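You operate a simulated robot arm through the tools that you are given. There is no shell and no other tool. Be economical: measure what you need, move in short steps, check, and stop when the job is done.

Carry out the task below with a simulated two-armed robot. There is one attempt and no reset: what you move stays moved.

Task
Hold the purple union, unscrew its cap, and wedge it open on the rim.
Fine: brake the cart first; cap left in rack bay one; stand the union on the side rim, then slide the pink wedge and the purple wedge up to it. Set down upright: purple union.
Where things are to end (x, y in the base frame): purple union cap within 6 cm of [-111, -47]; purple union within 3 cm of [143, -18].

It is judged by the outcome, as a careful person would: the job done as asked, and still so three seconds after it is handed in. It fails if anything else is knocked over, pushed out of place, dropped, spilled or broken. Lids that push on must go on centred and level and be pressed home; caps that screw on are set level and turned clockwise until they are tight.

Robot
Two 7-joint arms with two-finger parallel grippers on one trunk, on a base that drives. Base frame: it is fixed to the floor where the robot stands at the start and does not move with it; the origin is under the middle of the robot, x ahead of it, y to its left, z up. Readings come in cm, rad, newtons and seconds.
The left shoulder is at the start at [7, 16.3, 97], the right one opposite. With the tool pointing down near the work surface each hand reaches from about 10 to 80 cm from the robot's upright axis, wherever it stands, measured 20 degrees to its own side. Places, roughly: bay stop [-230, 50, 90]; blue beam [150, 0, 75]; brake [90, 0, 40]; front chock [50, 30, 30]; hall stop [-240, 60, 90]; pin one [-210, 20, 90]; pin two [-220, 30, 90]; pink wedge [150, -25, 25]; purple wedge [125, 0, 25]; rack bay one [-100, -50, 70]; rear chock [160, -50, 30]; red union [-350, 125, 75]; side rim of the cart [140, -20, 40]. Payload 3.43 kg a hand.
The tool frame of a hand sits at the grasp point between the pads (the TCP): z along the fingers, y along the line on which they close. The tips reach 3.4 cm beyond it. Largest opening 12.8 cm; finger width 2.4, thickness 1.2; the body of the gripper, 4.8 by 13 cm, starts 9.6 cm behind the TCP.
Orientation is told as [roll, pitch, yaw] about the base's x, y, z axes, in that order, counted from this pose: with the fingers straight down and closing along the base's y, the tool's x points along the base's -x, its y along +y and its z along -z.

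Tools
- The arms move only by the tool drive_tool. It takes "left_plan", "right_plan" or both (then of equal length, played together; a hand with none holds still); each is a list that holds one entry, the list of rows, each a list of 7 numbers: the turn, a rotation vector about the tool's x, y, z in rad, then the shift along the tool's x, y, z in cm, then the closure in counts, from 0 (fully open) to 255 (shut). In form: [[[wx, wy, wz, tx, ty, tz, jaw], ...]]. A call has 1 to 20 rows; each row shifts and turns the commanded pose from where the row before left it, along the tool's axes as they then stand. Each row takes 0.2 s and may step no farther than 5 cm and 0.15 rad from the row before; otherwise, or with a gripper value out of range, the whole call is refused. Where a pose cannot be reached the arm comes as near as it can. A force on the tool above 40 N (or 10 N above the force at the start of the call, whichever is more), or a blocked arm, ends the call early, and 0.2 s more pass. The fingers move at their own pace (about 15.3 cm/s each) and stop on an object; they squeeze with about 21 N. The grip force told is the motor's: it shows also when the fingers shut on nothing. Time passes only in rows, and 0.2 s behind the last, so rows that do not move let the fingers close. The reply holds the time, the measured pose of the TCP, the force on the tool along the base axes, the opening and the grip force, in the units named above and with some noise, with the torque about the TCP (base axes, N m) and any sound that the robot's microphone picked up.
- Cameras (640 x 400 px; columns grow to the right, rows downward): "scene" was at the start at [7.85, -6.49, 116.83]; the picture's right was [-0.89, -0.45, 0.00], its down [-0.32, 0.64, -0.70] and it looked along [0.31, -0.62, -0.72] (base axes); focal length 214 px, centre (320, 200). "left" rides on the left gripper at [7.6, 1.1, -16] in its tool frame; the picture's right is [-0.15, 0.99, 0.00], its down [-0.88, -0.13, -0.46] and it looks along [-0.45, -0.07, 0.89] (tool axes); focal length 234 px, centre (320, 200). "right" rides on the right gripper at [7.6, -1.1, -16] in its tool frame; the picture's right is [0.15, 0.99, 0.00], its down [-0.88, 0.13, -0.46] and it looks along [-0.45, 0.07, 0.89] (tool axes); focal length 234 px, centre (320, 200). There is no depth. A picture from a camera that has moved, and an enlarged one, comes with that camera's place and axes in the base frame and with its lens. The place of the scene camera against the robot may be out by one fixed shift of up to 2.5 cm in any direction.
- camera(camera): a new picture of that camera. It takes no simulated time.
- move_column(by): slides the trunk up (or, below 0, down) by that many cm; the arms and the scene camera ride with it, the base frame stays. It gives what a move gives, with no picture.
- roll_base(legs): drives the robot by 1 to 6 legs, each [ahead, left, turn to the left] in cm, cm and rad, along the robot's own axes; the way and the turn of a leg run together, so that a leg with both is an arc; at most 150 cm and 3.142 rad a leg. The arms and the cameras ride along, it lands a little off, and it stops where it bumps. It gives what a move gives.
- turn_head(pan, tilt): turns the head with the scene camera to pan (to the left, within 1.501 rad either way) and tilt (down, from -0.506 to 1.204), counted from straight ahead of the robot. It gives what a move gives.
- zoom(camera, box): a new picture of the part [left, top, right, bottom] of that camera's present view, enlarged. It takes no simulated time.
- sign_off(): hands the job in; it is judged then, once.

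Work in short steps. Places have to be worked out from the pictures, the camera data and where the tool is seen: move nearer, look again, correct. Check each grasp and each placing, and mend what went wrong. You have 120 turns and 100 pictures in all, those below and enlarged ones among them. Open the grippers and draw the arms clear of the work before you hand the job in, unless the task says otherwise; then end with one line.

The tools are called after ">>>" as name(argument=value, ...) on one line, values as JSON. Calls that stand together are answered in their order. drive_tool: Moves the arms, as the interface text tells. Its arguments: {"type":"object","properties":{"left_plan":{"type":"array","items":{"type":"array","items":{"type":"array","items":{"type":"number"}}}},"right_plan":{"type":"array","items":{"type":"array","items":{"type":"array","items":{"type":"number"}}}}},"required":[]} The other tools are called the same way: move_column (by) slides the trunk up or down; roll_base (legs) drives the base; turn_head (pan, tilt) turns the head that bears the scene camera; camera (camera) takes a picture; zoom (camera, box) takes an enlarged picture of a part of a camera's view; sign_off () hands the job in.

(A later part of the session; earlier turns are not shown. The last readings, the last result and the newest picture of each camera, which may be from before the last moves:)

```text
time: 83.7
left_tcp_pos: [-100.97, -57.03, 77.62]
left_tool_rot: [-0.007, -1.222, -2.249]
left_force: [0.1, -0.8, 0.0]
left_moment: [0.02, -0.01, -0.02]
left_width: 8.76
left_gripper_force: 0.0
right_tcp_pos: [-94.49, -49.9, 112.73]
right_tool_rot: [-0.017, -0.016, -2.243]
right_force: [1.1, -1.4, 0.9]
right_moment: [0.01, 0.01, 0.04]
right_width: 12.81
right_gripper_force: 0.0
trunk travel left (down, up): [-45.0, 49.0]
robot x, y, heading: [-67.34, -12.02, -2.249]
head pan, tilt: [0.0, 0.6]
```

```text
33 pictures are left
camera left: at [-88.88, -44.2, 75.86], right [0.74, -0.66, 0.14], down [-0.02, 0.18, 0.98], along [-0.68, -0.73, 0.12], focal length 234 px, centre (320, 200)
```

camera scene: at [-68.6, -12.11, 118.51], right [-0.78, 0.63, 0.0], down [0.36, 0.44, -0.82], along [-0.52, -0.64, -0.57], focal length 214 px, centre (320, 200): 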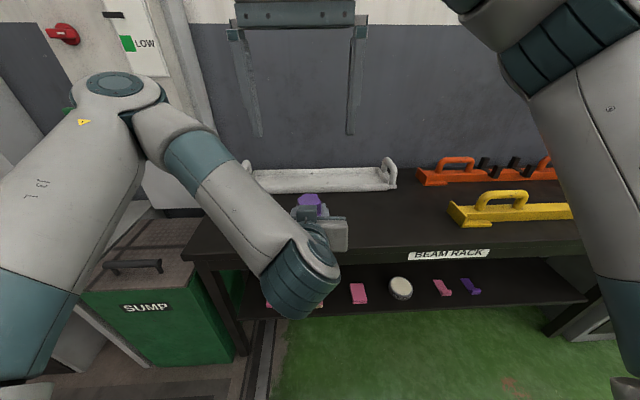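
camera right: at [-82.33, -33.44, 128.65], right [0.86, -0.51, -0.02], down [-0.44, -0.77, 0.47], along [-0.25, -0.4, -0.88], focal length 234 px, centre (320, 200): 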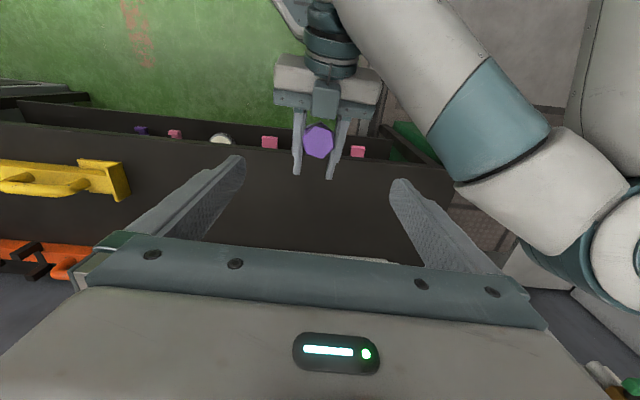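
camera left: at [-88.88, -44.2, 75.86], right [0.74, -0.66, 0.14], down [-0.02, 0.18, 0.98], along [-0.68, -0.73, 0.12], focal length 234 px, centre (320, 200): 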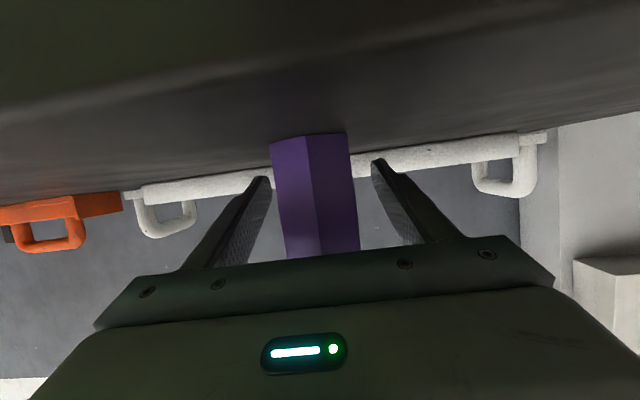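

Standing upright. Back the hand off ~3.8 cm so the pads centre on the union, and regrip.

>>> drive_tool(left_plan=[[[0, 0, 0, 0.95, -0.2, -1.67, 80], [0, 0, 0, 0.95, -0.2, -1.67, 80], [0, 0, 0, 0, 0, 0, 255], [0, 0, 0, 0, 0, 0, 255], [0, 0, 0, 0, 0, 0, 255]]])

>>> camera(camera="right")

```text
time: 84.9
left_tcp_pos: [-98.94, -53.76, 76.92]
left_tool_rot: [-0.006, -1.222, -2.248]
left_force: [0.5, 1.3, 1.8]
left_moment: [-0.05, -0.08, 0.06]
left_width: 4.4
left_gripper_force: 21.3
right_tcp_pos: [-94.57, -49.94, 112.56]
right_tool_rot: [-0.017, -0.016, -2.242]
right_force: [0.1, -0.2, 0.1]
right_moment: [0.01, -0.01, 0.0]
right_width: 12.81
right_gripper_force: 0.1
trunk travel left (down, up): [-45.0, 49.0]
robot x, y, heading: [-66.7, -11.91, -2.252]
head pan, tilt: [0.0, 0.6]
```

```text
32 pictures are left
camera right: at [-90.29, -43.44, 128.67], right [0.87, -0.5, -0.02], down [-0.44, -0.77, 0.47], along [-0.25, -0.4, -0.88], focal length 234 px, centre (320, 200)
```

right: 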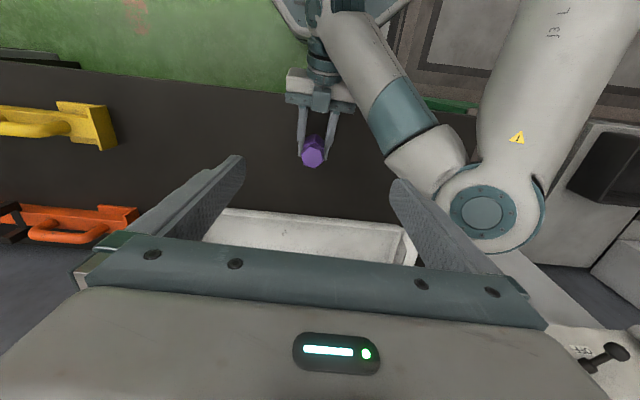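

Zoom on the cap for its orientation.

>>> zoom(camera="right", box=[285, 125, 341, 180])

```text
7.27 times, centred on (313, 152) of right
camera zoom: at [-90.29, -43.44, 128.67], right [0.87, -0.5, -0.02], down [-0.44, -0.77, 0.47], along [-0.25, -0.4, -0.88], focal length 1703 px, centre (371, 546)
```

zoom: 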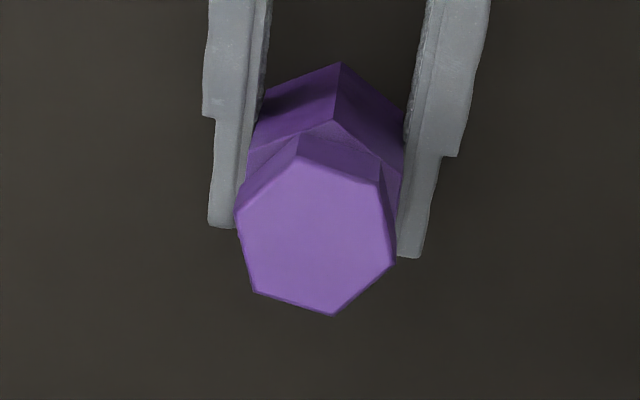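

Cap flats are at -40°/+20° relative to the hand. I take the most clockwise start (-100°) for a long counter-clockwise bite; rotate in the air above the cap with fingers at ~7 cm.

>>> drive_tool(right_plan=[[[0, 0, 0, -2.9, -0.5, 3, 115], [0, 0, 0, -2.95, -0.5, 3, 115], [0, 0, 0.146, 0, 0, 1, 115], [0, 0, 0.146, 0, 0, 0, 115], [0, 0, 0.146, 0, 0, 0, 115], [0, 0, 0.146, 0, 0, 0, 115], [0, 0, 0.146, 0, 0, 0, 115], [0, 0, 0.146, 0, 0, 0, 115], [0, 0, 0.146, 0, 0, 0, 115], [0, 0, 0.146, 0, 0, 0, 115], [0, 0, 0.146, 0, 0, 0, 115], [0, 0, 0.146, 0, 0, 0, 115], [0, 0, 0.146, 0, 0, 0, 115], [0, 0, 0.146, 0, 0, 0, 115]]])

>>> camera(camera="right")

```text
time: 87.9
left_tcp_pos: [-98.79, -53.95, 76.96]
left_tool_rot: [-0.007, -1.223, -2.247]
left_force: [-1.6, -2.7, 5.6]
left_moment: [-0.23, -0.14, -0.06]
left_width: 4.4
left_gripper_force: 20.5
right_tcp_pos: [-99.12, -53.94, 105.88]
right_tool_rot: [0.02, -0.013, 2.284]
right_force: [0.0, 0.4, 0.3]
right_moment: [0.0, -0.01, 0.03]
right_width: 7.02
right_gripper_force: 0.1
trunk travel left (down, up): [-45.0, 49.0]
robot x, y, heading: [-67.04, -11.86, -2.247]
head pan, tilt: [0.0, 0.6]
```

```text
30 pictures are left
camera right: at [-92.9, -59.05, 121.78], right [-0.65, -0.76, 0.02], down [-0.67, 0.58, 0.47], along [-0.37, 0.29, -0.88], focal length 234 px, centre (320, 200)
```

right: 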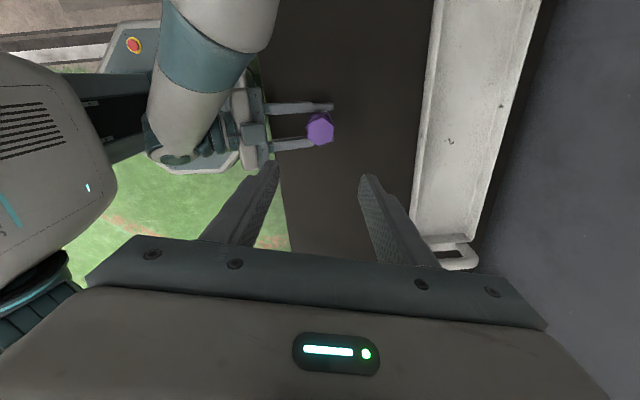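

Reach is fine here. Descend to just above the cap with a small correction, then check the reading.

>>> drive_tool(right_plan=[[[0, 0, 0, 0.34, 0.29, 4, 115], [0, 0, 0, 0, 0, 4, 115], [0, 0, 0, 0, 0, 4, 115], [0, 0, 0, 0, 0, 4, 115]]])

>>> camera(camera="right")

```text
time: 88.9
left_tcp_pos: [-98.97, -53.83, 76.95]
left_tool_rot: [-0.007, -1.222, -2.248]
left_force: [-2.0, -1.4, 1.8]
left_moment: [-0.09, -0.06, -0.01]
left_width: 4.38
left_gripper_force: 20.7
right_tcp_pos: [-99.58, -54.57, 90.01]
right_tool_rot: [0.02, -0.012, 2.289]
right_force: [-0.2, 0.2, 0.0]
right_moment: [0.0, 0.02, 0.01]
right_width: 7.02
right_gripper_force: 0.2
trunk travel left (down, up): [-45.0, 49.0]
robot x, y, heading: [-66.99, -12.15, -2.253]
head pan, tilt: [0.0, 0.6]
```

```text
29 pictures are left
camera right: at [-93.43, -59.66, 105.89], right [-0.65, -0.76, 0.02], down [-0.67, 0.58, 0.47], along [-0.37, 0.29, -0.88], focal length 234 px, centre (320, 200)
```

right: 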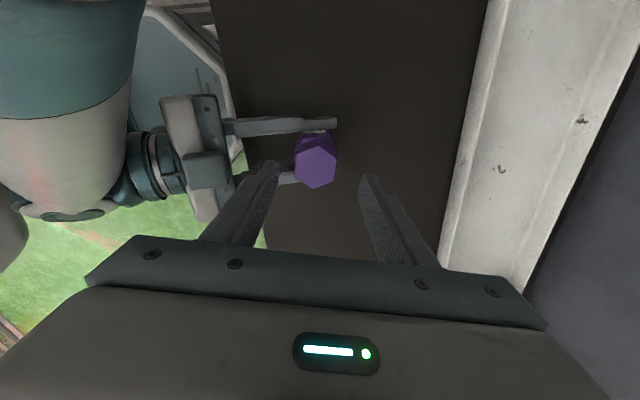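

Centred within a millimetre or two. Final descent and close.

>>> drive_tool(right_plan=[[[0, 0, 0, 0, 0, 2.4, 115], [0, 0, 0, 0, 0, 2.3, 115], [0, 0, 0, 0, 0, 0, 255], [0, 0, 0, 0, 0, 0, 255], [0, 0, 0, 0, 0, 0, 255]]])

```text
time: 90.1
left_tcp_pos: [-98.9, -53.88, 77.03]
left_tool_rot: [-0.009, -1.222, -2.247]
left_force: [-13.4, -10.8, 0.5]
left_moment: [0.09, -0.28, -0.03]
left_width: 4.36
left_gripper_force: 20.9
right_tcp_pos: [-99.65, -54.44, 85.28]
right_tool_rot: [0.017, -0.012, 2.29]
right_force: [14.6, 11.4, 1.6]
right_moment: [0.73, -0.91, 0.02]
right_width: 3.99
right_gripper_force: 20.8
trunk travel left (down, up): [-45.0, 49.0]
robot x, y, heading: [-67.45, -12.07, -2.248]
head pan, tilt: [0.0, 0.6]
```

Gripped on flats (3.99). Relieve the side load slightly and turn counter-clockwise.

>>> drive_tool(right_plan=[[[0, 0, 0, 0, -0.25, 0, 255], [0, 0, -0.15, 0, 0, -0.01, 255], [0, 0, -0.15, 0, 0, -0.01, 255], [0, 0, -0.15, 0, 0, -0.01, 255], [0, 0, -0.15, 0, 0, -0.02, 255], [0, 0, -0.15, 0, 0, -0.02, 255], [0, 0, -0.15, 0, 0, -0.02, 255], [0, 0, -0.15, 0, 0, -0.02, 255], [0, 0, -0.15, 0, 0, -0.02, 255]]])

```text
time: 92.1
left_tcp_pos: [-99.06, -53.8, 76.92]
left_tool_rot: [-0.007, -1.22, -2.249]
left_force: [7.4, 14.9, 1.7]
left_moment: [-0.27, 0.15, 0.01]
left_width: 4.39
left_gripper_force: 20.8
right_tcp_pos: [-99.24, -54.26, 85.3]
right_tool_rot: [-0.005, -0.023, -2.794]
right_force: [-9.6, -15.6, 1.8]
right_moment: [-0.91, 0.63, 0.01]
right_width: 3.94
right_gripper_force: 21.3
trunk travel left (down, up): [-45.0, 49.0]
robot x, y, heading: [-67.12, -11.98, -2.249]
head pan, tilt: [0.0, 0.6]
```

Continue counter-clockwise another 70°.

>>> drive_tool(right_plan=[[[0, 0, 0, -0.2, 0.15, 0, 255], [0, 0, -0.15, 0, 0, -0.02, 255], [0, 0, -0.15, 0, 0, -0.02, 255], [0, 0, -0.15, 0, 0, -0.02, 255], [0, 0, -0.15, 0, 0, -0.02, 255], [0, 0, -0.15, 0, 0, -0.02, 255], [0, 0, -0.15, 0, 0, -0.02, 255], [0, 0, -0.15, 0, 0, -0.02, 255]]])

>>> zoom(camera="scene", box=[230, 140, 390, 260])

```text
time: 93.9
left_tcp_pos: [-99.0, -53.86, 76.96]
left_tool_rot: [-0.007, -1.22, -2.246]
left_force: [0.3, 0.1, -0.5]
left_moment: [0.04, 0.0, 0.01]
left_width: 4.4
left_gripper_force: 20.6
right_tcp_pos: [-99.53, -54.49, 85.39]
right_tool_rot: [-0.022, -0.008, -1.746]
right_force: [-0.1, 0.0, 0.1]
right_moment: [-0.02, 0.01, 0.0]
right_width: 3.94
right_gripper_force: 20.9
trunk travel left (down, up): [-45.0, 49.0]
robot x, y, heading: [-67.02, -12.31, -2.257]
head pan, tilt: [0.0, 0.6]
```

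```text
3.33 times, centred on (310, 200) of scene
camera zoom: at [-76.65, -22.13, 118.51], right [-0.78, 0.63, 0.0], down [0.36, 0.44, -0.82], along [-0.52, -0.64, -0.57], focal length 715 px, centre (353, 200)
```

zoom: 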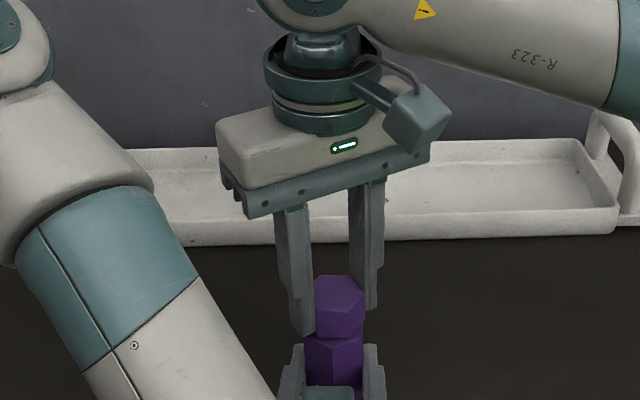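

Side forces vanished, suggesting the cap is free. Lift it gently.

>>> drive_tool(right_plan=[[[0, 0, 0, 0, 0, -0.4, 255], [0, 0, 0, 0, 0, -0.6, 255], [0, 0, 0, 0, 0, -1.5, 255]]])

>>> zoom(camera="scene", box=[230, 140, 390, 260])

```text
time: 94.7
left_tcp_pos: [-99.02, -53.84, 76.89]
left_tool_rot: [-0.007, -1.218, -2.248]
left_force: [-0.5, -0.7, -0.2]
left_moment: [0.03, 0.01, 0.04]
left_width: 4.39
left_gripper_force: 21.4
right_tcp_pos: [-99.41, -54.55, 87.96]
right_tool_rot: [-0.022, -0.007, -1.744]
right_force: [0.3, 0.2, 0.0]
right_moment: [-0.02, 0.02, 0.0]
right_width: 3.93
right_gripper_force: 21.0
trunk travel left (down, up): [-45.0, 49.0]
robot x, y, heading: [-67.17, -11.79, -2.251]
head pan, tilt: [0.0, 0.6]
```

```text
3.33 times, centred on (310, 200) of scene
camera zoom: at [-76.63, -22.11, 118.51], right [-0.78, 0.63, 0.0], down [0.35, 0.44, -0.82], along [-0.52, -0.64, -0.57], focal length 715 px, centre (353, 200)
```

zoom: 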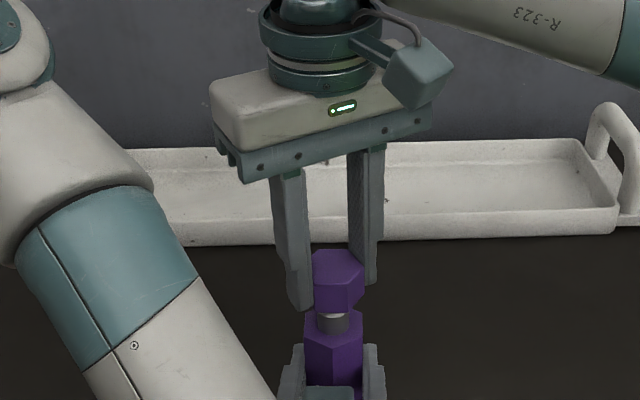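

The cap is off, thread visible. Lift higher, carry it to (-111,-47) and lower near the table.

>>> drive_tool(right_plan=[[[0, 0, 0, 0, 0, -4, 255], [0, 0, 0, 0, 0, -3, 255], [0, 0, 0, 1.83, -4.24, 0, 255], [0, 0, 0, 1.83, -4.24, 0, 255], [0, 0, 0, 1.83, -4.24, 0, 255], [0, 0, 0, 0, 0, 4, 255], [0, 0, 0, 0, 0, 4, 255], [0, 0, 0, 0, 0, 4, 255], [0, 0, 0, 0, 0, 3, 255]]])

>>> zoom(camera="scene", box=[230, 140, 430, 290])

```text
time: 96.7
left_tcp_pos: [-98.95, -53.89, 76.85]
left_tool_rot: [-0.007, -1.219, -2.249]
left_force: [0.9, 0.4, 0.0]
left_moment: [0.01, 0.0, 0.01]
left_width: 4.39
left_gripper_force: 21.0
right_tcp_pos: [-111.47, -46.82, 80.19]
right_tool_rot: [-0.021, -0.006, -1.748]
right_force: [0.5, -0.1, -1.2]
right_moment: [0.0, 0.04, 0.0]
right_width: 3.93
right_gripper_force: 20.9
trunk travel left (down, up): [-45.0, 49.0]
robot x, y, heading: [-66.98, -11.98, -2.249]
head pan, tilt: [0.0, 0.6]
```

```text
2.67 times, centred on (330, 215) of scene
camera zoom: at [-76.68, -22.11, 118.51], right [-0.78, 0.63, 0.0], down [0.36, 0.44, -0.82], along [-0.52, -0.64, -0.57], focal length 572 px, centre (293, 160)
```

zoom: 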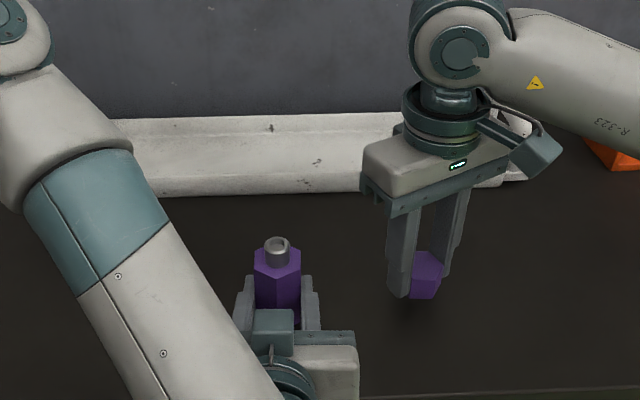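

Lower in small steps to contact.

>>> drive_tool(right_plan=[[[0, 0, 0, 0, 0, 0.7, 255], [0, 0, 0, 0, 0, 0.7, 255], [0, 0, 0, 0, 0, 0.5, 255], [0, 0, 0, 0, 0, 0.4, 255]]])

```text
time: 97.7
left_tcp_pos: [-98.96, -53.82, 76.89]
left_tool_rot: [-0.008, -1.22, -2.25]
left_force: [1.2, -0.2, 0.2]
left_moment: [0.03, 0.02, 0.0]
left_width: 4.38
left_gripper_force: 20.6
right_tcp_pos: [-111.33, -46.96, 77.86]
right_tool_rot: [-0.02, -0.006, -1.747]
right_force: [-0.6, -0.3, -0.3]
right_moment: [0.0, 0.02, 0.02]
right_width: 3.92
right_gripper_force: 21.3
trunk travel left (down, up): [-45.0, 49.0]
robot x, y, heading: [-67.36, -12.04, -2.251]
head pan, tilt: [0.0, 0.6]
```

>>> drive_tool(right_plan=[[[0, 0, 0, 0, 0, 0.25, 255], [0, 0, 0, 0, 0, 0.25, 255], [0, 0, 0, 0, 0, 0.25, 255]]])

```text
time: 98.5
left_tcp_pos: [-98.83, -53.78, 77.06]
left_tool_rot: [-0.007, -1.222, -2.247]
left_force: [-0.2, 0.6, -0.3]
left_moment: [-0.01, -0.01, 0.02]
left_width: 4.42
left_gripper_force: 20.5
right_tcp_pos: [-111.23, -46.9, 77.41]
right_tool_rot: [-0.022, -0.012, -1.747]
right_force: [-5.0, 1.1, 29.0]
right_moment: [0.04, -0.4, -0.04]
right_width: 3.98
right_gripper_force: 20.7
trunk travel left (down, up): [-45.0, 49.0]
robot x, y, heading: [-67.03, -12.25, -2.251]
head pan, tilt: [0.0, 0.6]
```

Contact. Release and rise.

>>> drive_tool(right_plan=[[[0, 0, 0, 0, 0, -0.15, 255], [0, 0, 0, 0, 0, 0, 110], [0, 0, 0, 0, 0, 0, 110], [0, 0, 0, 0, 0, -3, 110], [0, 0, 0, 0, 0, -5, 110], [0, 0, 0, 0, 0, -5, 110], [0, 0, 0, 0, 0, -5, 110], [0, 0, 0, 0, 0, -5, 110], [0, 0, 0, 0, 0, -5, 110], [0, 0, 0, 0, 0, -5, 110]]])

>>> zoom(camera="scene", box=[230, 140, 430, 290])

```text
time: 99.0
left_tcp_pos: [-99.04, -53.81, 76.99]
left_tool_rot: [-0.009, -1.22, -2.25]
left_force: [-1.4, 0.3, -1.1]
left_moment: [0.08, -0.11, 0.02]
left_width: 4.4
left_gripper_force: 21.1
right_tcp_pos: [-111.76, -46.69, 77.5]
right_tool_rot: [-0.03, -0.013, -1.754]
right_force: [-5.6, 1.1, 9.5]
right_moment: [0.09, -0.25, 0.1]
right_width: 6.96
right_gripper_force: 0.1
trunk travel left (down, up): [-45.0, 49.0]
robot x, y, heading: [-66.98, -12.0, -2.253]
head pan, tilt: [0.0, 0.6]
stopped in row 2 (right hand): the force on the tool passed its limit at 50 N (the readings are from after the stop); the commanded pose is now the measured one
```

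```text
2.67 times, centred on (330, 215) of scene
camera zoom: at [-76.68, -22.02, 118.49], right [-0.78, 0.63, 0.0], down [0.36, 0.44, -0.83], along [-0.52, -0.64, -0.56], focal length 572 px, centre (293, 160)
```

zoom: 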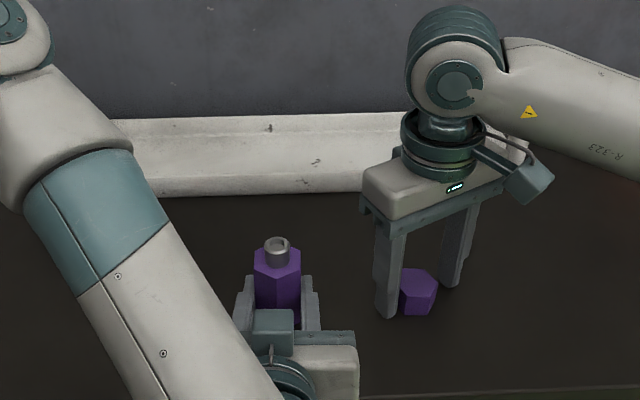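

Fingertips touched the table; the cap is free. Rise.

>>> drive_tool(right_plan=[[[0, 0, 0, 0, 0, -0.5, 100], [0, 0, 0, 0, 0, -3, 100], [0, 0, 0, 0, 0, -5, 100], [0, 0, 0, 0, 0, -5, 100], [0, 0, 0, 0, 0, -5, 100], [0, 0, 0, 0, 0, -5, 100], [0, 0, 0, 0, 0, -5, 100], [0, 0, 0, 0, 0, -5, 100]]])

>>> zoom(camera="scene", box=[230, 140, 430, 290])

```text
time: 100.8
left_tcp_pos: [-98.83, -53.89, 76.97]
left_tool_rot: [-0.007, -1.221, -2.25]
left_force: [-0.2, 0.3, 0.1]
left_moment: [0.01, 0.0, -0.02]
left_width: 4.38
left_gripper_force: 20.9
right_tcp_pos: [-110.44, -46.54, 110.92]
right_tool_rot: [-0.029, -0.01, -1.753]
right_force: [0.4, -0.1, -0.3]
right_moment: [0.02, 0.03, 0.02]
right_width: 7.78
right_gripper_force: 0.1
trunk travel left (down, up): [-45.0, 49.0]
robot x, y, heading: [-66.7, -11.86, -2.25]
head pan, tilt: [0.0, 0.6]
```

```text
2.67 times, centred on (330, 215) of scene
camera zoom: at [-76.54, -22.06, 118.51], right [-0.78, 0.63, 0.0], down [0.35, 0.44, -0.83], along [-0.52, -0.64, -0.56], focal length 572 px, centre (293, 160)
```

zoom: 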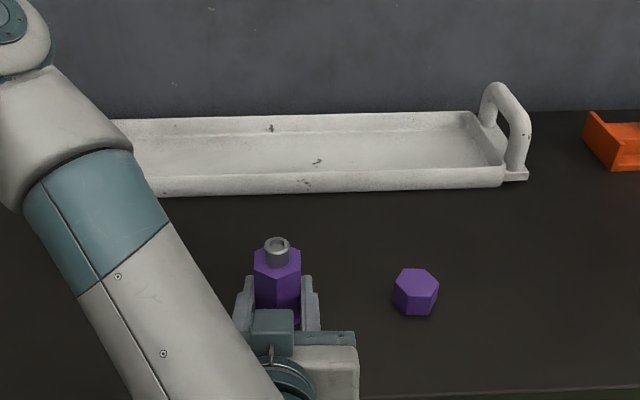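

Cap stands on the rack at about (-111.3,-46.8). Now lift the open union with the left hand, retract both hands a little.

>>> drive_tool(left_plan=[[[0, 0, 0, -4.37, 0, -1.65, 255], [0, 0, 0, -4.37, 0, -1.65, 255], [0, 0, 0, -4.37, 0, -1.65, 255], [0, 0, 0, 0.7, 0, -1.85, 255], [0, 0, 0, 0.7, 0, -1.85, 255]]], right_plan=[[[0, 0, 0, 3.78, -0.66, 0, 100], [0, 0, 0, 3.78, -0.66, 0, 100], [0, 0, 0, 3.78, -0.66, 0, 100], [0, 0, 0, 3.78, -0.66, 0, 100], [0, 0, 0, 3.78, -0.66, 0, 100]]])

>>> roll_base(legs=[[-27, 0, 0], [-25, 44, 0], [0, 0, 1.6], [0, 0, 1.59]])

```text
time: 102.0
left_tcp_pos: [-98.0, -50.53, 91.21]
left_tool_rot: [-0.001, -1.221, -2.252]
left_force: [-0.6, 0.2, -2.7]
left_moment: [0.02, -0.02, 0.05]
left_width: 4.4
left_gripper_force: 20.9
left hand out of reach, approached as far as the arm can: row 5
right_tcp_pos: [-110.46, -27.43, 110.91]
right_tool_rot: [-0.027, -0.011, -1.754]
right_force: [-0.7, 0.2, -0.5]
right_moment: [0.02, 0.02, 0.01]
right_width: 7.78
right_gripper_force: 0.2
trunk travel left (down, up): [-45.0, 49.0]
robot x, y, heading: [-66.86, -12.3, -2.248]
head pan, tilt: [0.0, 0.6]
```

```text
time: 114.4
left_tcp_pos: [27.59, 41.95, 91.07]
left_tool_rot: [-0.005, -1.22, 0.979]
left_force: [0.6, -0.6, -3.0]
left_moment: [-0.04, 0.03, -0.01]
left_width: 4.4
left_gripper_force: 20.8
right_tcp_pos: [41.82, 20.02, 110.83]
right_tool_rot: [-0.03, -0.008, 1.476]
right_force: [0.2, -0.3, -0.6]
right_moment: [-0.01, 0.03, -0.02]
right_width: 7.79
right_gripper_force: 0.0
trunk travel left (down, up): [-45.0, 49.0]
robot x, y, heading: [0.04, 0.62, 0.974]
head pan, tilt: [0.0, 0.6]
```

Now strafe to the standing place opposite the target.

>>> roll_base(legs=[[4.5, -138.7, 0], [0, 0, -0.035]])

>>> turn_head(pan=0.0, tilt=0.7)

>>> camera(camera="scene")

```text
time: 121.7
left_tcp_pos: [147.31, -32.2, 91.06]
left_tool_rot: [-0.004, -1.221, 0.961]
left_force: [1.2, -0.3, -4.1]
left_moment: [-0.01, 0.02, -0.02]
left_width: 4.4
left_gripper_force: 21.6
right_tcp_pos: [161.25, -54.41, 110.81]
right_tool_rot: [-0.028, -0.01, 1.456]
right_force: [-0.4, 0.2, 0.3]
right_moment: [0.01, -0.02, -0.01]
right_width: 7.77
right_gripper_force: 0.0
trunk travel left (down, up): [-45.0, 49.0]
robot x, y, heading: [119.15, -73.22, 0.96]
head pan, tilt: [0.0, 0.6]
```

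```text
time: 122.4
left_tcp_pos: [147.23, -32.18, 91.11]
left_tool_rot: [-0.004, -1.22, 0.96]
left_force: [0.5, -0.8, -4.1]
left_moment: [-0.06, 0.03, -0.02]
left_width: 4.35
left_gripper_force: 21.1
right_tcp_pos: [161.19, -54.38, 110.82]
right_tool_rot: [-0.029, -0.01, 1.456]
right_force: [-0.4, 0.3, 0.6]
right_moment: [-0.01, -0.02, 0.03]
right_width: 7.76
right_gripper_force: 0.0
trunk travel left (down, up): [-45.0, 49.0]
robot x, y, heading: [118.92, -72.96, 0.958]
head pan, tilt: [0.0, 0.7]
```

```text
23 pictures are left
camera scene: at [126.05, -61.12, 117.66], right [0.82, -0.57, 0.0], down [-0.37, -0.53, -0.77], along [0.44, 0.63, -0.64], focal length 214 px, centre (320, 200)
```

scene: 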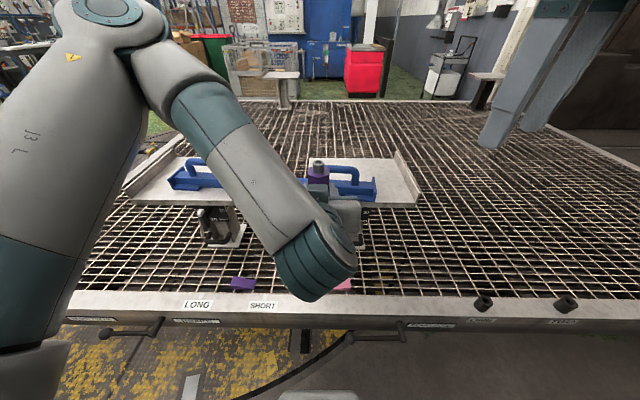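

Squared to the cart. Lower the trunk 36 cm, then shift the hand toward the target above the deck.

>>> move_column(by=-36)

>>> drive_tool(left_plan=[[[0, 0, 0, -0.7, 2.9, 2.0, 255], [0, 0, 0, -0.7, 2.9, 2.0, 255], [0, 0, 0, -0.7, 2.9, 2.0, 255], [0, 0, 0, -0.7, 2.9, 1.9, 255]]])

>>> camera(camera="left")

>>> zoom(camera="scene", box=[160, 120, 480, 320])

```text
time: 125.9
left_tcp_pos: [147.33, -32.29, 55.1]
left_tool_rot: [-0.003, -1.22, 0.959]
left_force: [-0.2, 0.5, -3.6]
left_moment: [-0.03, 0.05, 0.01]
left_width: 4.4
left_gripper_force: 21.3
right_tcp_pos: [161.08, -54.38, 74.74]
right_tool_rot: [-0.031, -0.011, 1.456]
right_force: [0.5, 0.1, -0.1]
right_moment: [-0.02, -0.02, 0.01]
right_width: 7.79
right_gripper_force: 0.0
trunk travel left (down, up): [-9.0, 85.0]
robot x, y, heading: [119.21, -72.98, 0.958]
head pan, tilt: [0.0, 0.7]
```

```text
time: 126.9
left_tcp_pos: [143.01, -18.41, 55.0]
left_tool_rot: [-0.001, -1.219, 0.957]
left_force: [-0.3, -0.8, -4.0]
left_moment: [-0.03, -0.01, 0.0]
left_width: 4.39
left_gripper_force: 20.5
left hand out of reach, approached as far as the arm can: row 1
right_tcp_pos: [161.25, -54.49, 74.83]
right_tool_rot: [-0.03, -0.009, 1.455]
right_force: [0.1, 1.1, -1.2]
right_moment: [0.02, 0.0, -0.02]
right_width: 7.79
right_gripper_force: 0.0
trunk travel left (down, up): [-9.0, 85.0]
robot x, y, heading: [119.08, -72.59, 0.955]
head pan, tilt: [0.0, 0.7]
```

```text
22 pictures are left
camera left: at [132.09, -32.25, 53.28], right [-0.78, 0.61, 0.14], down [0.03, -0.18, 0.98], along [0.63, 0.77, 0.12], focal length 234 px, centre (320, 200)
```

left: 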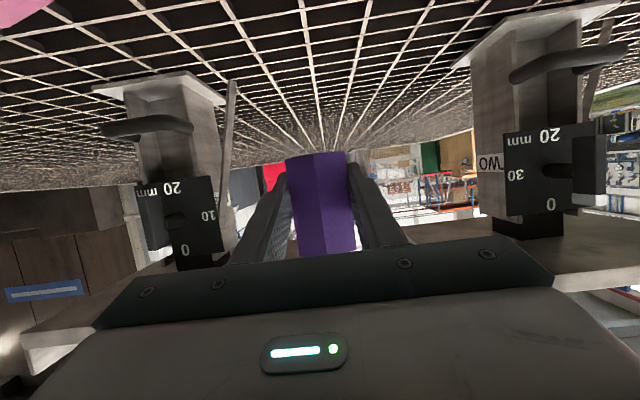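

```text
2.00 times, centred on (320, 220) of scene
camera zoom: at [126.1, -61.08, 81.66], right [0.82, -0.57, 0.0], down [-0.37, -0.53, -0.76], along [0.44, 0.63, -0.64], focal length 429 px, centre (320, 160)
```

zoom: 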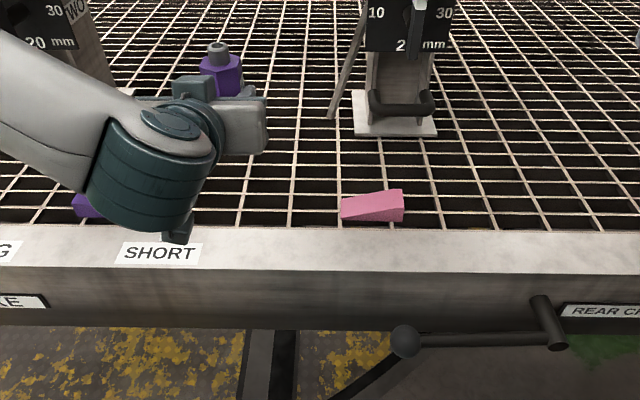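

The target projects just inside the rim in line with the wedges; union axis is at ≈(143.4,-17.8). Lower straight down most of the way.

>>> drive_tool(left_plan=[[[0, 0, 0, 3.5, 0, 0.7, 255], [0, 0, 0, 3.3, 0, 1.2, 255], [0, 0, 0, 3.3, 0, 1.2, 255], [0, 0, 0, 1.9, 0, 0.7, 255]]])

>>> zoom(camera="scene", box=[180, 130, 420, 280])

```text
time: 127.9
left_tcp_pos: [143.01, -18.96, 42.46]
left_tool_rot: [-0.006, -1.22, 0.963]
left_force: [0.0, 0.2, -3.4]
left_moment: [-0.02, 0.02, -0.02]
left_width: 4.37
left_gripper_force: 20.8
right_tcp_pos: [161.24, -54.36, 74.9]
right_tool_rot: [-0.029, -0.01, 1.455]
right_force: [-0.3, -0.3, 0.0]
right_moment: [0.01, -0.02, -0.02]
right_width: 7.79
right_gripper_force: 0.1
trunk travel left (down, up): [-9.0, 85.0]
robot x, y, heading: [119.43, -72.83, 0.965]
head pan, tilt: [0.0, 0.7]
```

```text
2.67 times, centred on (300, 205) of scene
camera zoom: at [126.11, -61.09, 81.65], right [0.82, -0.57, 0.0], down [-0.37, -0.53, -0.76], along [0.44, 0.63, -0.64], focal length 572 px, centre (373, 187)
```

zoom: 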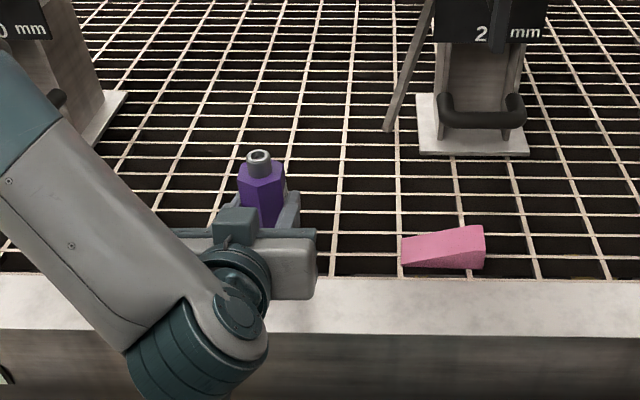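

Continue lowering in small steps.

>>> drive_tool(left_plan=[[[0, 0, 0, 0.56, 0, 0.21, 255], [0, 0, 0, 0.56, 0, 0.21, 255], [0, 0, 0, 0.56, 0, 0.21, 255], [0, 0, 0, 0.37, 0, 0.14, 255], [0, 0, 0, 0.37, 0, 0.14, 255]]])

>>> drive_tool(left_plan=[[[0, 0, 0, 0.28, 0, 0.1, 255], [0, 0, 0, 0.28, 0, 0.1, 255], [0, 0, 0, 0.28, 0, 0.1, 255]]])

```text
time: 129.1
left_tcp_pos: [143.01, -18.97, 39.98]
left_tool_rot: [-0.003, -1.22, 0.961]
left_force: [-0.2, -0.1, -3.6]
left_moment: [-0.03, 0.02, 0.0]
left_width: 4.37
left_gripper_force: 21.5
right_tcp_pos: [161.23, -54.51, 74.81]
right_tool_rot: [-0.029, -0.01, 1.456]
right_force: [0.0, 0.1, -0.1]
right_moment: [0.0, 0.01, -0.02]
right_width: 7.78
right_gripper_force: 0.1
trunk travel left (down, up): [-9.0, 85.0]
robot x, y, heading: [119.39, -72.74, 0.96]
head pan, tilt: [0.0, 0.7]
```

```text
time: 129.9
left_tcp_pos: [142.89, -18.99, 39.03]
left_tool_rot: [-0.003, -1.22, 0.96]
left_force: [-0.1, 0.4, -3.6]
left_moment: [-0.04, 0.02, -0.04]
left_width: 4.38
left_gripper_force: 20.6
right_tcp_pos: [161.22, -54.52, 74.69]
right_tool_rot: [-0.03, -0.011, 1.454]
right_force: [0.3, 0.2, 0.0]
right_moment: [0.0, -0.01, 0.01]
right_width: 7.83
right_gripper_force: 0.0
trunk travel left (down, up): [-9.0, 85.0]
robot x, y, heading: [118.99, -73.15, 0.957]
head pan, tilt: [0.0, 0.7]
```

>>> drive_tool(left_plan=[[[0, 0, 0, 0.28, 0, 0.1, 255], [0, 0, 0, 0.28, 0, 0.1, 255], [0, 0, 0, 0.28, 0, 0.1, 255]]])

>>> zoom(camera="left", box=[200, 80, 440, 270])

```text
time: 130.7
left_tcp_pos: [142.89, -19.08, 38.53]
left_tool_rot: [0.0, -1.223, 0.963]
left_force: [-3.1, -0.1, 17.6]
left_moment: [0.13, -0.2, -0.12]
left_width: 4.37
left_gripper_force: 20.9
right_tcp_pos: [161.21, -54.51, 75.01]
right_tool_rot: [-0.03, -0.011, 1.455]
right_force: [-0.5, -0.9, 0.5]
right_moment: [-0.01, 0.0, 0.02]
right_width: 7.81
right_gripper_force: 0.0
trunk travel left (down, up): [-9.0, 85.0]
robot x, y, heading: [119.15, -72.65, 0.957]
head pan, tilt: [0.0, 0.7]
```

```text
2.11 times, centred on (320, 175) of left
camera zoom: at [132.17, -32.94, 36.7], right [-0.78, 0.6, 0.14], down [0.03, -0.18, 0.98], along [0.62, 0.78, 0.12], focal length 493 px, centre (320, 253)
```

zoom: 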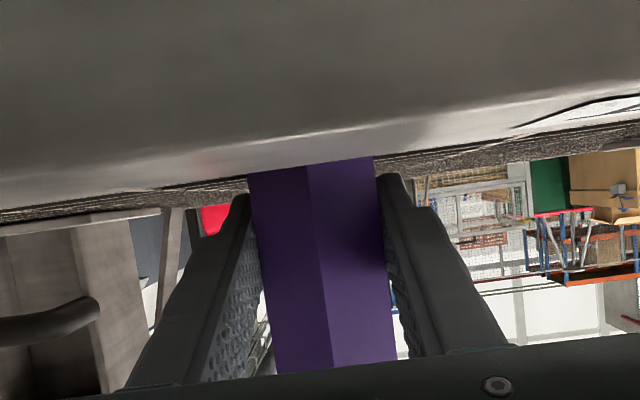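

Contact at TCP 38.5 (surface ≈35). Open slightly and check that it stands.

>>> drive_tool(left_plan=[[[0, 0, 0, 0, 0, 0, 158], [0, 0, 0, 0, 0, 0, 150], [0, 0, 0, 0, 0, 0, 150]]])

>>> zoom(camera="scene", box=[180, 130, 420, 280])

```text
time: 131.5
left_tcp_pos: [143.11, -19.06, 38.18]
left_tool_rot: [0.003, -1.217, 0.961]
left_force: [0.2, -0.2, 1.5]
left_moment: [0.03, 0.0, 0.03]
left_width: 5.26
left_gripper_force: 0.0
right_tcp_pos: [161.25, -54.43, 74.92]
right_tool_rot: [-0.029, -0.01, 1.457]
right_force: [-1.4, 0.6, -0.5]
right_moment: [0.0, 0.02, 0.0]
right_width: 7.76
right_gripper_force: 0.1
trunk travel left (down, up): [-9.0, 85.0]
robot x, y, heading: [119.1, -73.08, 0.954]
head pan, tilt: [0.0, 0.7]
```

```text
2.67 times, centred on (300, 205) of scene
camera zoom: at [126.1, -61.12, 81.65], right [0.82, -0.57, 0.0], down [-0.37, -0.53, -0.77], along [0.44, 0.63, -0.64], focal length 572 px, centre (373, 187)
```

zoom: 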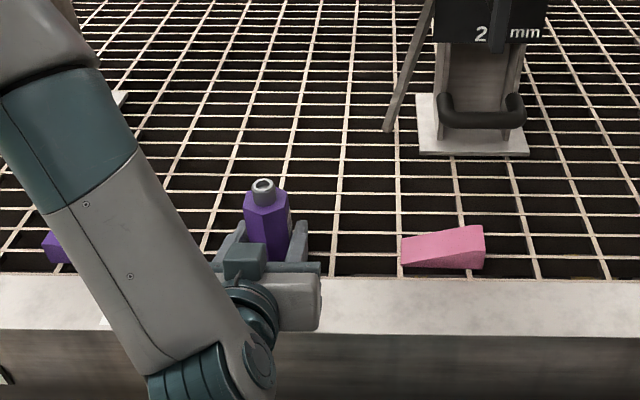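

It stands. Open and withdraw the left hand back and up.

>>> drive_tool(left_plan=[[[0, 0, 0, 0, 0, 0, 60], [0, 0, 0, 0, 0, 0, 60], [0, 0, 0, 0, 0, -2, 60], [0, 0, 0, 0, 0, -3, 60], [0, 0, 0, 0, 0, -3, 60], [0, 0, 0, -2, 0, -2, 60], [0, 0, 0, -4, 0, 0, 60], [0, 0, 0, -4, 0, 0, 60], [0, 0, 0, -4, 0, 0, 60], [0, 0, 0, -4, 0, 0, 60]]])

>>> camera(camera="scene")

```text
time: 133.7
left_tcp_pos: [146.05, -19.51, 56.16]
left_tool_rot: [-0.003, -1.22, 0.963]
left_force: [-0.7, 0.4, 0.0]
left_moment: [-0.01, -0.01, 0.0]
left_width: 9.79
left_gripper_force: 0.0
left hand out of reach, approached as far as the arm can: row 4, 5, 6
right_tcp_pos: [161.22, -54.43, 74.81]
right_tool_rot: [-0.031, -0.01, 1.454]
right_force: [-0.3, 1.1, 0.0]
right_moment: [0.01, 0.0, 0.01]
right_width: 7.79
right_gripper_force: 0.0
trunk travel left (down, up): [-9.0, 85.0]
robot x, y, heading: [119.43, -73.04, 0.962]
head pan, tilt: [0.0, 0.7]
```

```text
17 pictures are left
camera scene: at [126.1, -61.11, 81.66], right [0.82, -0.57, 0.0], down [-0.37, -0.53, -0.77], along [0.44, 0.63, -0.64], focal length 214 px, centre (320, 200)
```

scene: 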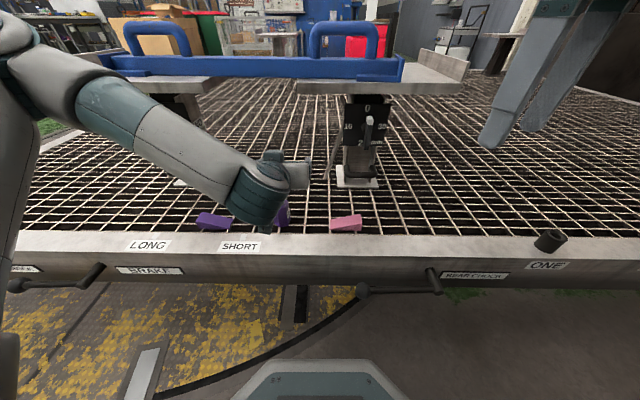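

The arm could not retract that far; it rose instead. Check the union.

>>> zoom(camera="scene", box=[190, 140, 380, 260])

```text
3.33 times, centred on (285, 200) of scene
camera zoom: at [126.1, -61.11, 81.66], right [0.82, -0.57, 0.0], down [-0.37, -0.53, -0.77], along [0.44, 0.63, -0.64], focal length 715 px, centre (437, 200)
```

zoom: 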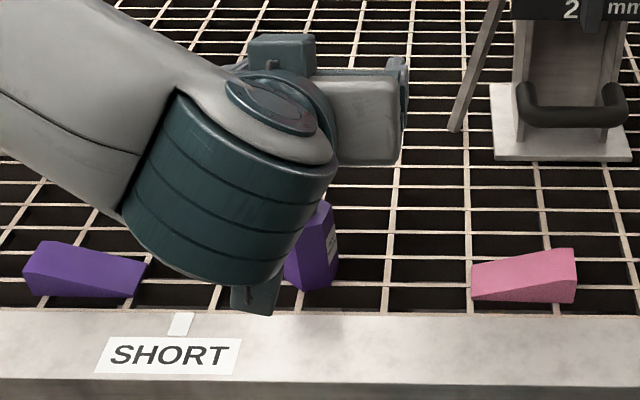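

The union may have been bumped. Raise the left hand clear (up and to the left) to see.

>>> drive_tool(left_plan=[[[0, 0, 0, -4.2, 0, -1.5, 0], [0, 0, 0, -4.2, 0, -1.5, 0], [0, 0, 0, -4.2, 1, -1.5, 0], [0, 0, 0, 0, 4.5, 0, 0], [0, 0, 0, 0, 4.5, 0, 0], [0, 0, 0, 0, 4.5, 0, 0], [0, 0, 0, 0, 4.5, 0, 0]]])

>>> zoom(camera="scene", box=[190, 140, 380, 260])

```text
time: 135.3
left_tcp_pos: [130.63, -8.51, 69.63]
left_tool_rot: [-0.001, -1.22, 0.958]
left_force: [0.1, -0.5, -0.7]
left_moment: [0.02, -0.02, 0.02]
left_width: 12.83
left_gripper_force: 0.1
right_tcp_pos: [161.22, -54.36, 74.86]
right_tool_rot: [-0.03, -0.01, 1.457]
right_force: [0.5, -0.6, -0.7]
right_moment: [0.02, 0.01, -0.01]
right_width: 7.8
right_gripper_force: 0.0
trunk travel left (down, up): [-9.0, 85.0]
robot x, y, heading: [118.96, -72.93, 0.956]
head pan, tilt: [0.0, 0.7]
```

```text
3.33 times, centred on (285, 200) of scene
camera zoom: at [126.08, -61.11, 81.67], right [0.82, -0.57, 0.0], down [-0.37, -0.53, -0.77], along [0.44, 0.63, -0.64], focal length 715 px, centre (437, 200)
```

zoom: 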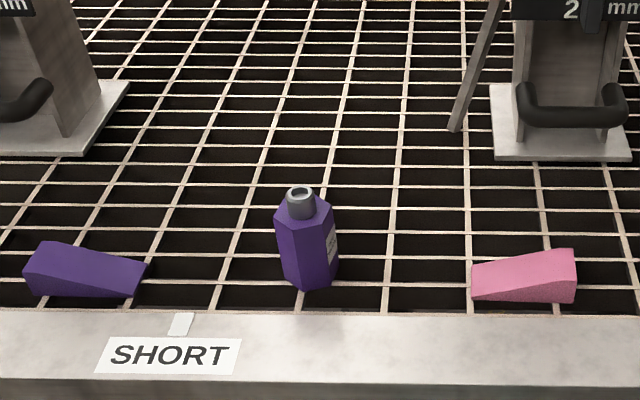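

Union still stands at ≈(143.5,-18). Wedges' thin ends face it, ~12 cm away each side. Bring the right hand over the pink wedge and rotate to close across it.

>>> drive_tool(right_plan=[[[0, 0, 0.149, 0, 0, 0, 100], [0, 0, 0.149, 0, 0, 0, 100], [0, 0, 0.149, 0, 0, 0, 100], [0, 0, 0.149, 0, 0, 0, 100], [0, 0, 0.149, 0, 0, 0, 100], [0, 0, 0.149, 0, 0, 0, 100], [0, 0, 0.149, 0, 0, 0, 100], [0, 0, 0.149, 0, 0, 0, 100], [0, 0, 0.149, 0, 0, 0, 100], [0, 0, 0.149, 0, 0, 0, 100], [0, 0, 0.149, 0, 0, 0, 100], [0, 0, 0.149, 0, 0, 0, 100], [0, 0, 0.149, 0, 0, 0, 100], [0, 0, 0.149, 0, 0, 0, 100]]])

```text
time: 138.3
left_tcp_pos: [130.61, -8.43, 69.77]
left_tool_rot: [-0.003, -1.221, 0.962]
left_force: [0.4, 0.3, -0.4]
left_moment: [0.01, -0.02, -0.02]
left_width: 12.8
left_gripper_force: 0.0
right_tcp_pos: [161.15, -54.48, 74.89]
right_tool_rot: [0.023, -0.019, -0.634]
right_force: [-0.2, -0.2, -0.2]
right_moment: [0.01, 0.02, 0.01]
right_width: 7.76
right_gripper_force: 0.1
trunk travel left (down, up): [-9.0, 85.0]
robot x, y, heading: [118.94, -72.67, 0.956]
head pan, tilt: [0.0, 0.7]
```

Rotated. Now move over the pink wedge and descend partway.

>>> drive_tool(right_plan=[[[0, 0, 0, 2.55, 3.2, 1.5, 100], [0, 0, 0, 2.55, 3.2, 1.5, 100], [0, 0, 0, 2.55, 3.2, 1.5, 100], [0, 0, 0, 2.55, 3.2, 1.5, 100], [0, 0, 0, 2.55, 3.2, 1.5, 100], [0, 0, 0, 2.55, 3.2, 1.5, 100], [0, 0, 0, 0, 0, 4, 100], [0, 0, 0, 0, 0, 4, 100]]])

>>> camera(camera="right")

```text
time: 140.1
left_tcp_pos: [130.61, -8.41, 69.69]
left_tool_rot: [-0.002, -1.22, 0.961]
left_force: [0.0, 0.2, 0.0]
left_moment: [0.0, 0.0, -0.03]
left_width: 12.79
left_gripper_force: 0.1
right_tcp_pos: [160.58, -29.83, 57.89]
right_tool_rot: [0.023, -0.019, -0.632]
right_force: [0.1, 0.0, 0.4]
right_moment: [0.01, 0.0, -0.02]
right_width: 7.76
right_gripper_force: 0.0
trunk travel left (down, up): [-9.0, 85.0]
robot x, y, heading: [119.64, -73.2, 0.958]
head pan, tilt: [0.0, 0.7]
```

```text
14 pictures are left
camera right: at [153.4, -26.63, 73.75], right [0.47, 0.88, 0.02], down [0.77, -0.42, 0.48], along [0.43, -0.21, -0.88], focal length 234 px, centre (320, 200)
```

right: 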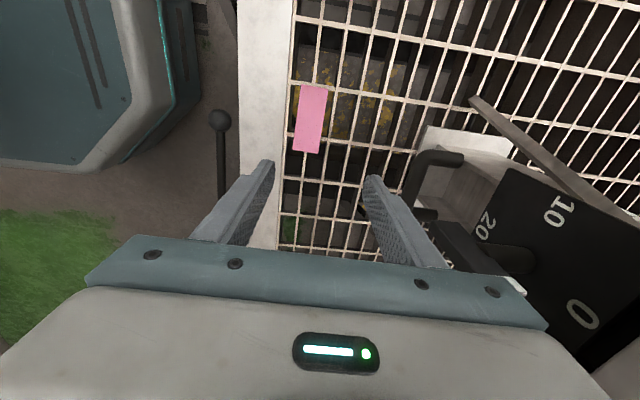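

Pink wedge centre ≈(158.6,-30.5), ~9 long, 3.8 wide, aligned with the rim. Shift slightly and descend with 6 cm opening.

>>> drive_tool(right_plan=[[[0, 0, 0, -0.3, -1.5, 2, 135], [0, 0, 0, 0, 0, 4, 135], [0, 0, 0, 0, 0, 4, 135], [0, 0, 0, 0, 0, 3, 135]]])

>>> camera(camera="right")

```text
time: 141.1
left_tcp_pos: [130.79, -8.37, 69.72]
left_tool_rot: [-0.003, -1.22, 0.961]
left_force: [-0.2, -0.4, -0.4]
left_moment: [0.01, -0.02, -0.04]
left_width: 12.78
left_gripper_force: 0.1
right_tcp_pos: [160.38, -31.27, 44.8]
right_tool_rot: [0.022, -0.021, -0.631]
right_force: [0.3, -0.1, 0.7]
right_moment: [0.0, 0.02, -0.02]
right_width: 6.03
right_gripper_force: 0.0
trunk travel left (down, up): [-9.0, 85.0]
robot x, y, heading: [119.3, -72.9, 0.963]
head pan, tilt: [0.0, 0.7]
```

```text
13 pictures are left
camera right: at [153.25, -27.99, 60.59], right [0.47, 0.89, 0.02], down [0.77, -0.42, 0.48], along [0.43, -0.21, -0.88], focal length 234 px, centre (320, 200)
```

right: 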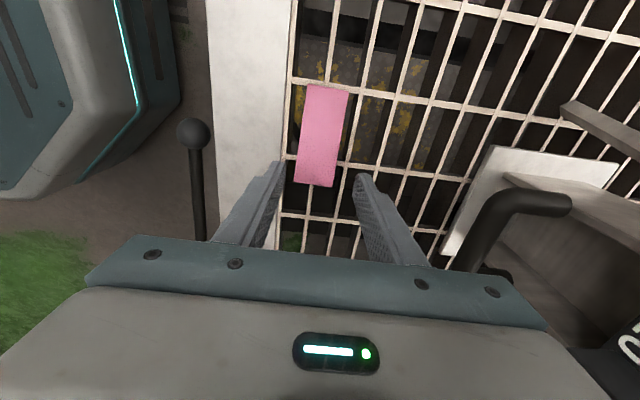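

Well aligned. Lower to z≈39.8 and close on the wedge.

>>> drive_tool(right_plan=[[[0, 0, 0, 0, 0, 2.5, 135], [0, 0, 0, 0, 0, 2.4, 135], [0, 0, 0, 0, 0, 0, 255], [0, 0, 0, 0, 0, 0, 255], [0, 0, 0, 0, 0, 0, 255]]])

```text
time: 142.3
left_tcp_pos: [130.62, -8.47, 69.71]
left_tool_rot: [-0.003, -1.22, 0.961]
left_force: [-0.5, -0.3, -0.1]
left_moment: [-0.02, 0.02, 0.0]
left_width: 12.8
left_gripper_force: 0.1
right_tcp_pos: [160.71, -31.14, 39.98]
right_tool_rot: [0.023, -0.02, -0.633]
right_force: [-0.3, -0.7, 0.0]
right_moment: [0.01, -0.02, 0.02]
right_width: 3.94
right_gripper_force: 21.0
trunk travel left (down, up): [-9.0, 85.0]
robot x, y, heading: [119.75, -73.05, 0.956]
head pan, tilt: [0.0, 0.7]
```

Pink wedge gripped. Slide it 9.5 cm toward the union along the rim, then look.

>>> drive_tool(right_plan=[[[0, 0, 0, 1.5, 0.1, 0, 255], [0, 0, 0, 2, 0.1, 0, 255], [0, 0, 0, 2, 0.1, 0, 255], [0, 0, 0, 2, 0.1, 0, 255], [0, 0, 0, 2, 0.1, 0, 255]]])

>>> zoom(camera="scene", box=[190, 140, 380, 260])

```text
time: 143.5
left_tcp_pos: [130.66, -8.39, 69.67]
left_tool_rot: [-0.003, -1.22, 0.963]
left_force: [-0.5, -0.1, 0.6]
left_moment: [0.01, 0.01, 0.02]
left_width: 12.8
left_gripper_force: 0.0
right_tcp_pos: [153.02, -25.02, 39.86]
right_tool_rot: [0.024, -0.019, -0.631]
right_force: [0.9, -1.0, -0.3]
right_moment: [0.01, 0.03, 0.0]
right_width: 3.91
right_gripper_force: 21.2
trunk travel left (down, up): [-9.0, 85.0]
robot x, y, heading: [119.34, -72.68, 0.958]
head pan, tilt: [0.0, 0.7]
```

```text
3.33 times, centred on (285, 200) of scene
camera zoom: at [126.09, -61.11, 81.66], right [0.82, -0.57, 0.0], down [-0.37, -0.53, -0.77], along [0.44, 0.63, -0.64], focal length 715 px, centre (437, 200)
```

zoom: 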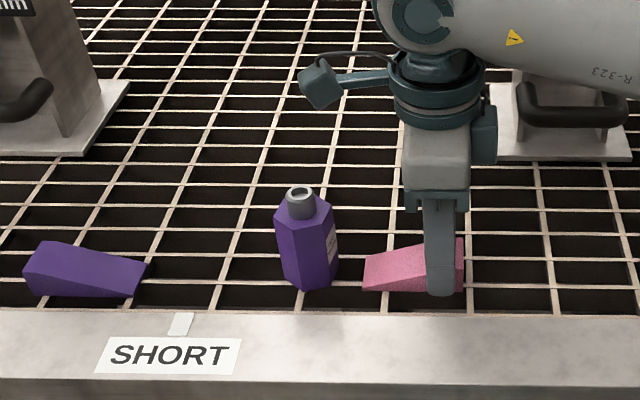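

Gap ≈2.1 cm. Advance 1.7 cm and check.

>>> drive_tool(right_plan=[[[0, 0, 0, 0.6, 0.05, 0, 255], [0, 0, 0, 0.6, 0.05, 0, 255], [0, 0, 0, 0.5, 0.05, 0, 255]]])

>>> zoom(camera="scene", box=[250, 190, 330, 240])

```text
time: 144.3
left_tcp_pos: [130.52, -8.52, 69.63]
left_tool_rot: [-0.004, -1.221, 0.961]
left_force: [-0.3, 0.5, -0.5]
left_moment: [-0.04, -0.01, 0.04]
left_width: 12.79
left_gripper_force: 0.0
right_tcp_pos: [151.92, -23.92, 39.86]
right_tool_rot: [0.023, -0.019, -0.632]
right_force: [-0.4, -0.2, 1.8]
right_moment: [-0.09, -0.01, 0.01]
right_width: 3.91
right_gripper_force: 21.4
trunk travel left (down, up): [-9.0, 85.0]
robot x, y, heading: [119.58, -72.82, 0.958]
head pan, tilt: [0.0, 0.7]
```

```text
8.00 times, centred on (290, 215) of scene
camera zoom: at [126.09, -61.12, 81.66], right [0.82, -0.57, 0.0], down [-0.37, -0.53, -0.77], along [0.44, 0.63, -0.64], focal length 1716 px, centre (560, 80)
```

zoom: 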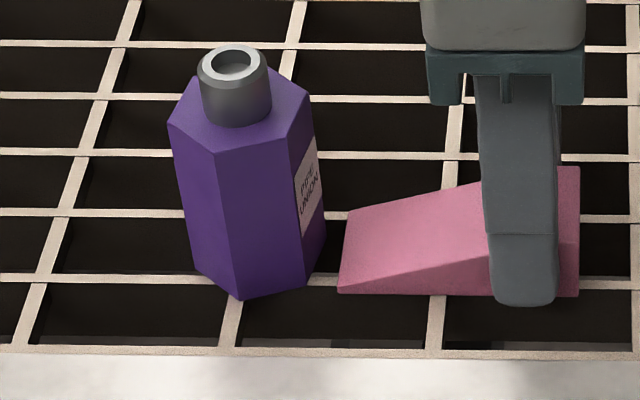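

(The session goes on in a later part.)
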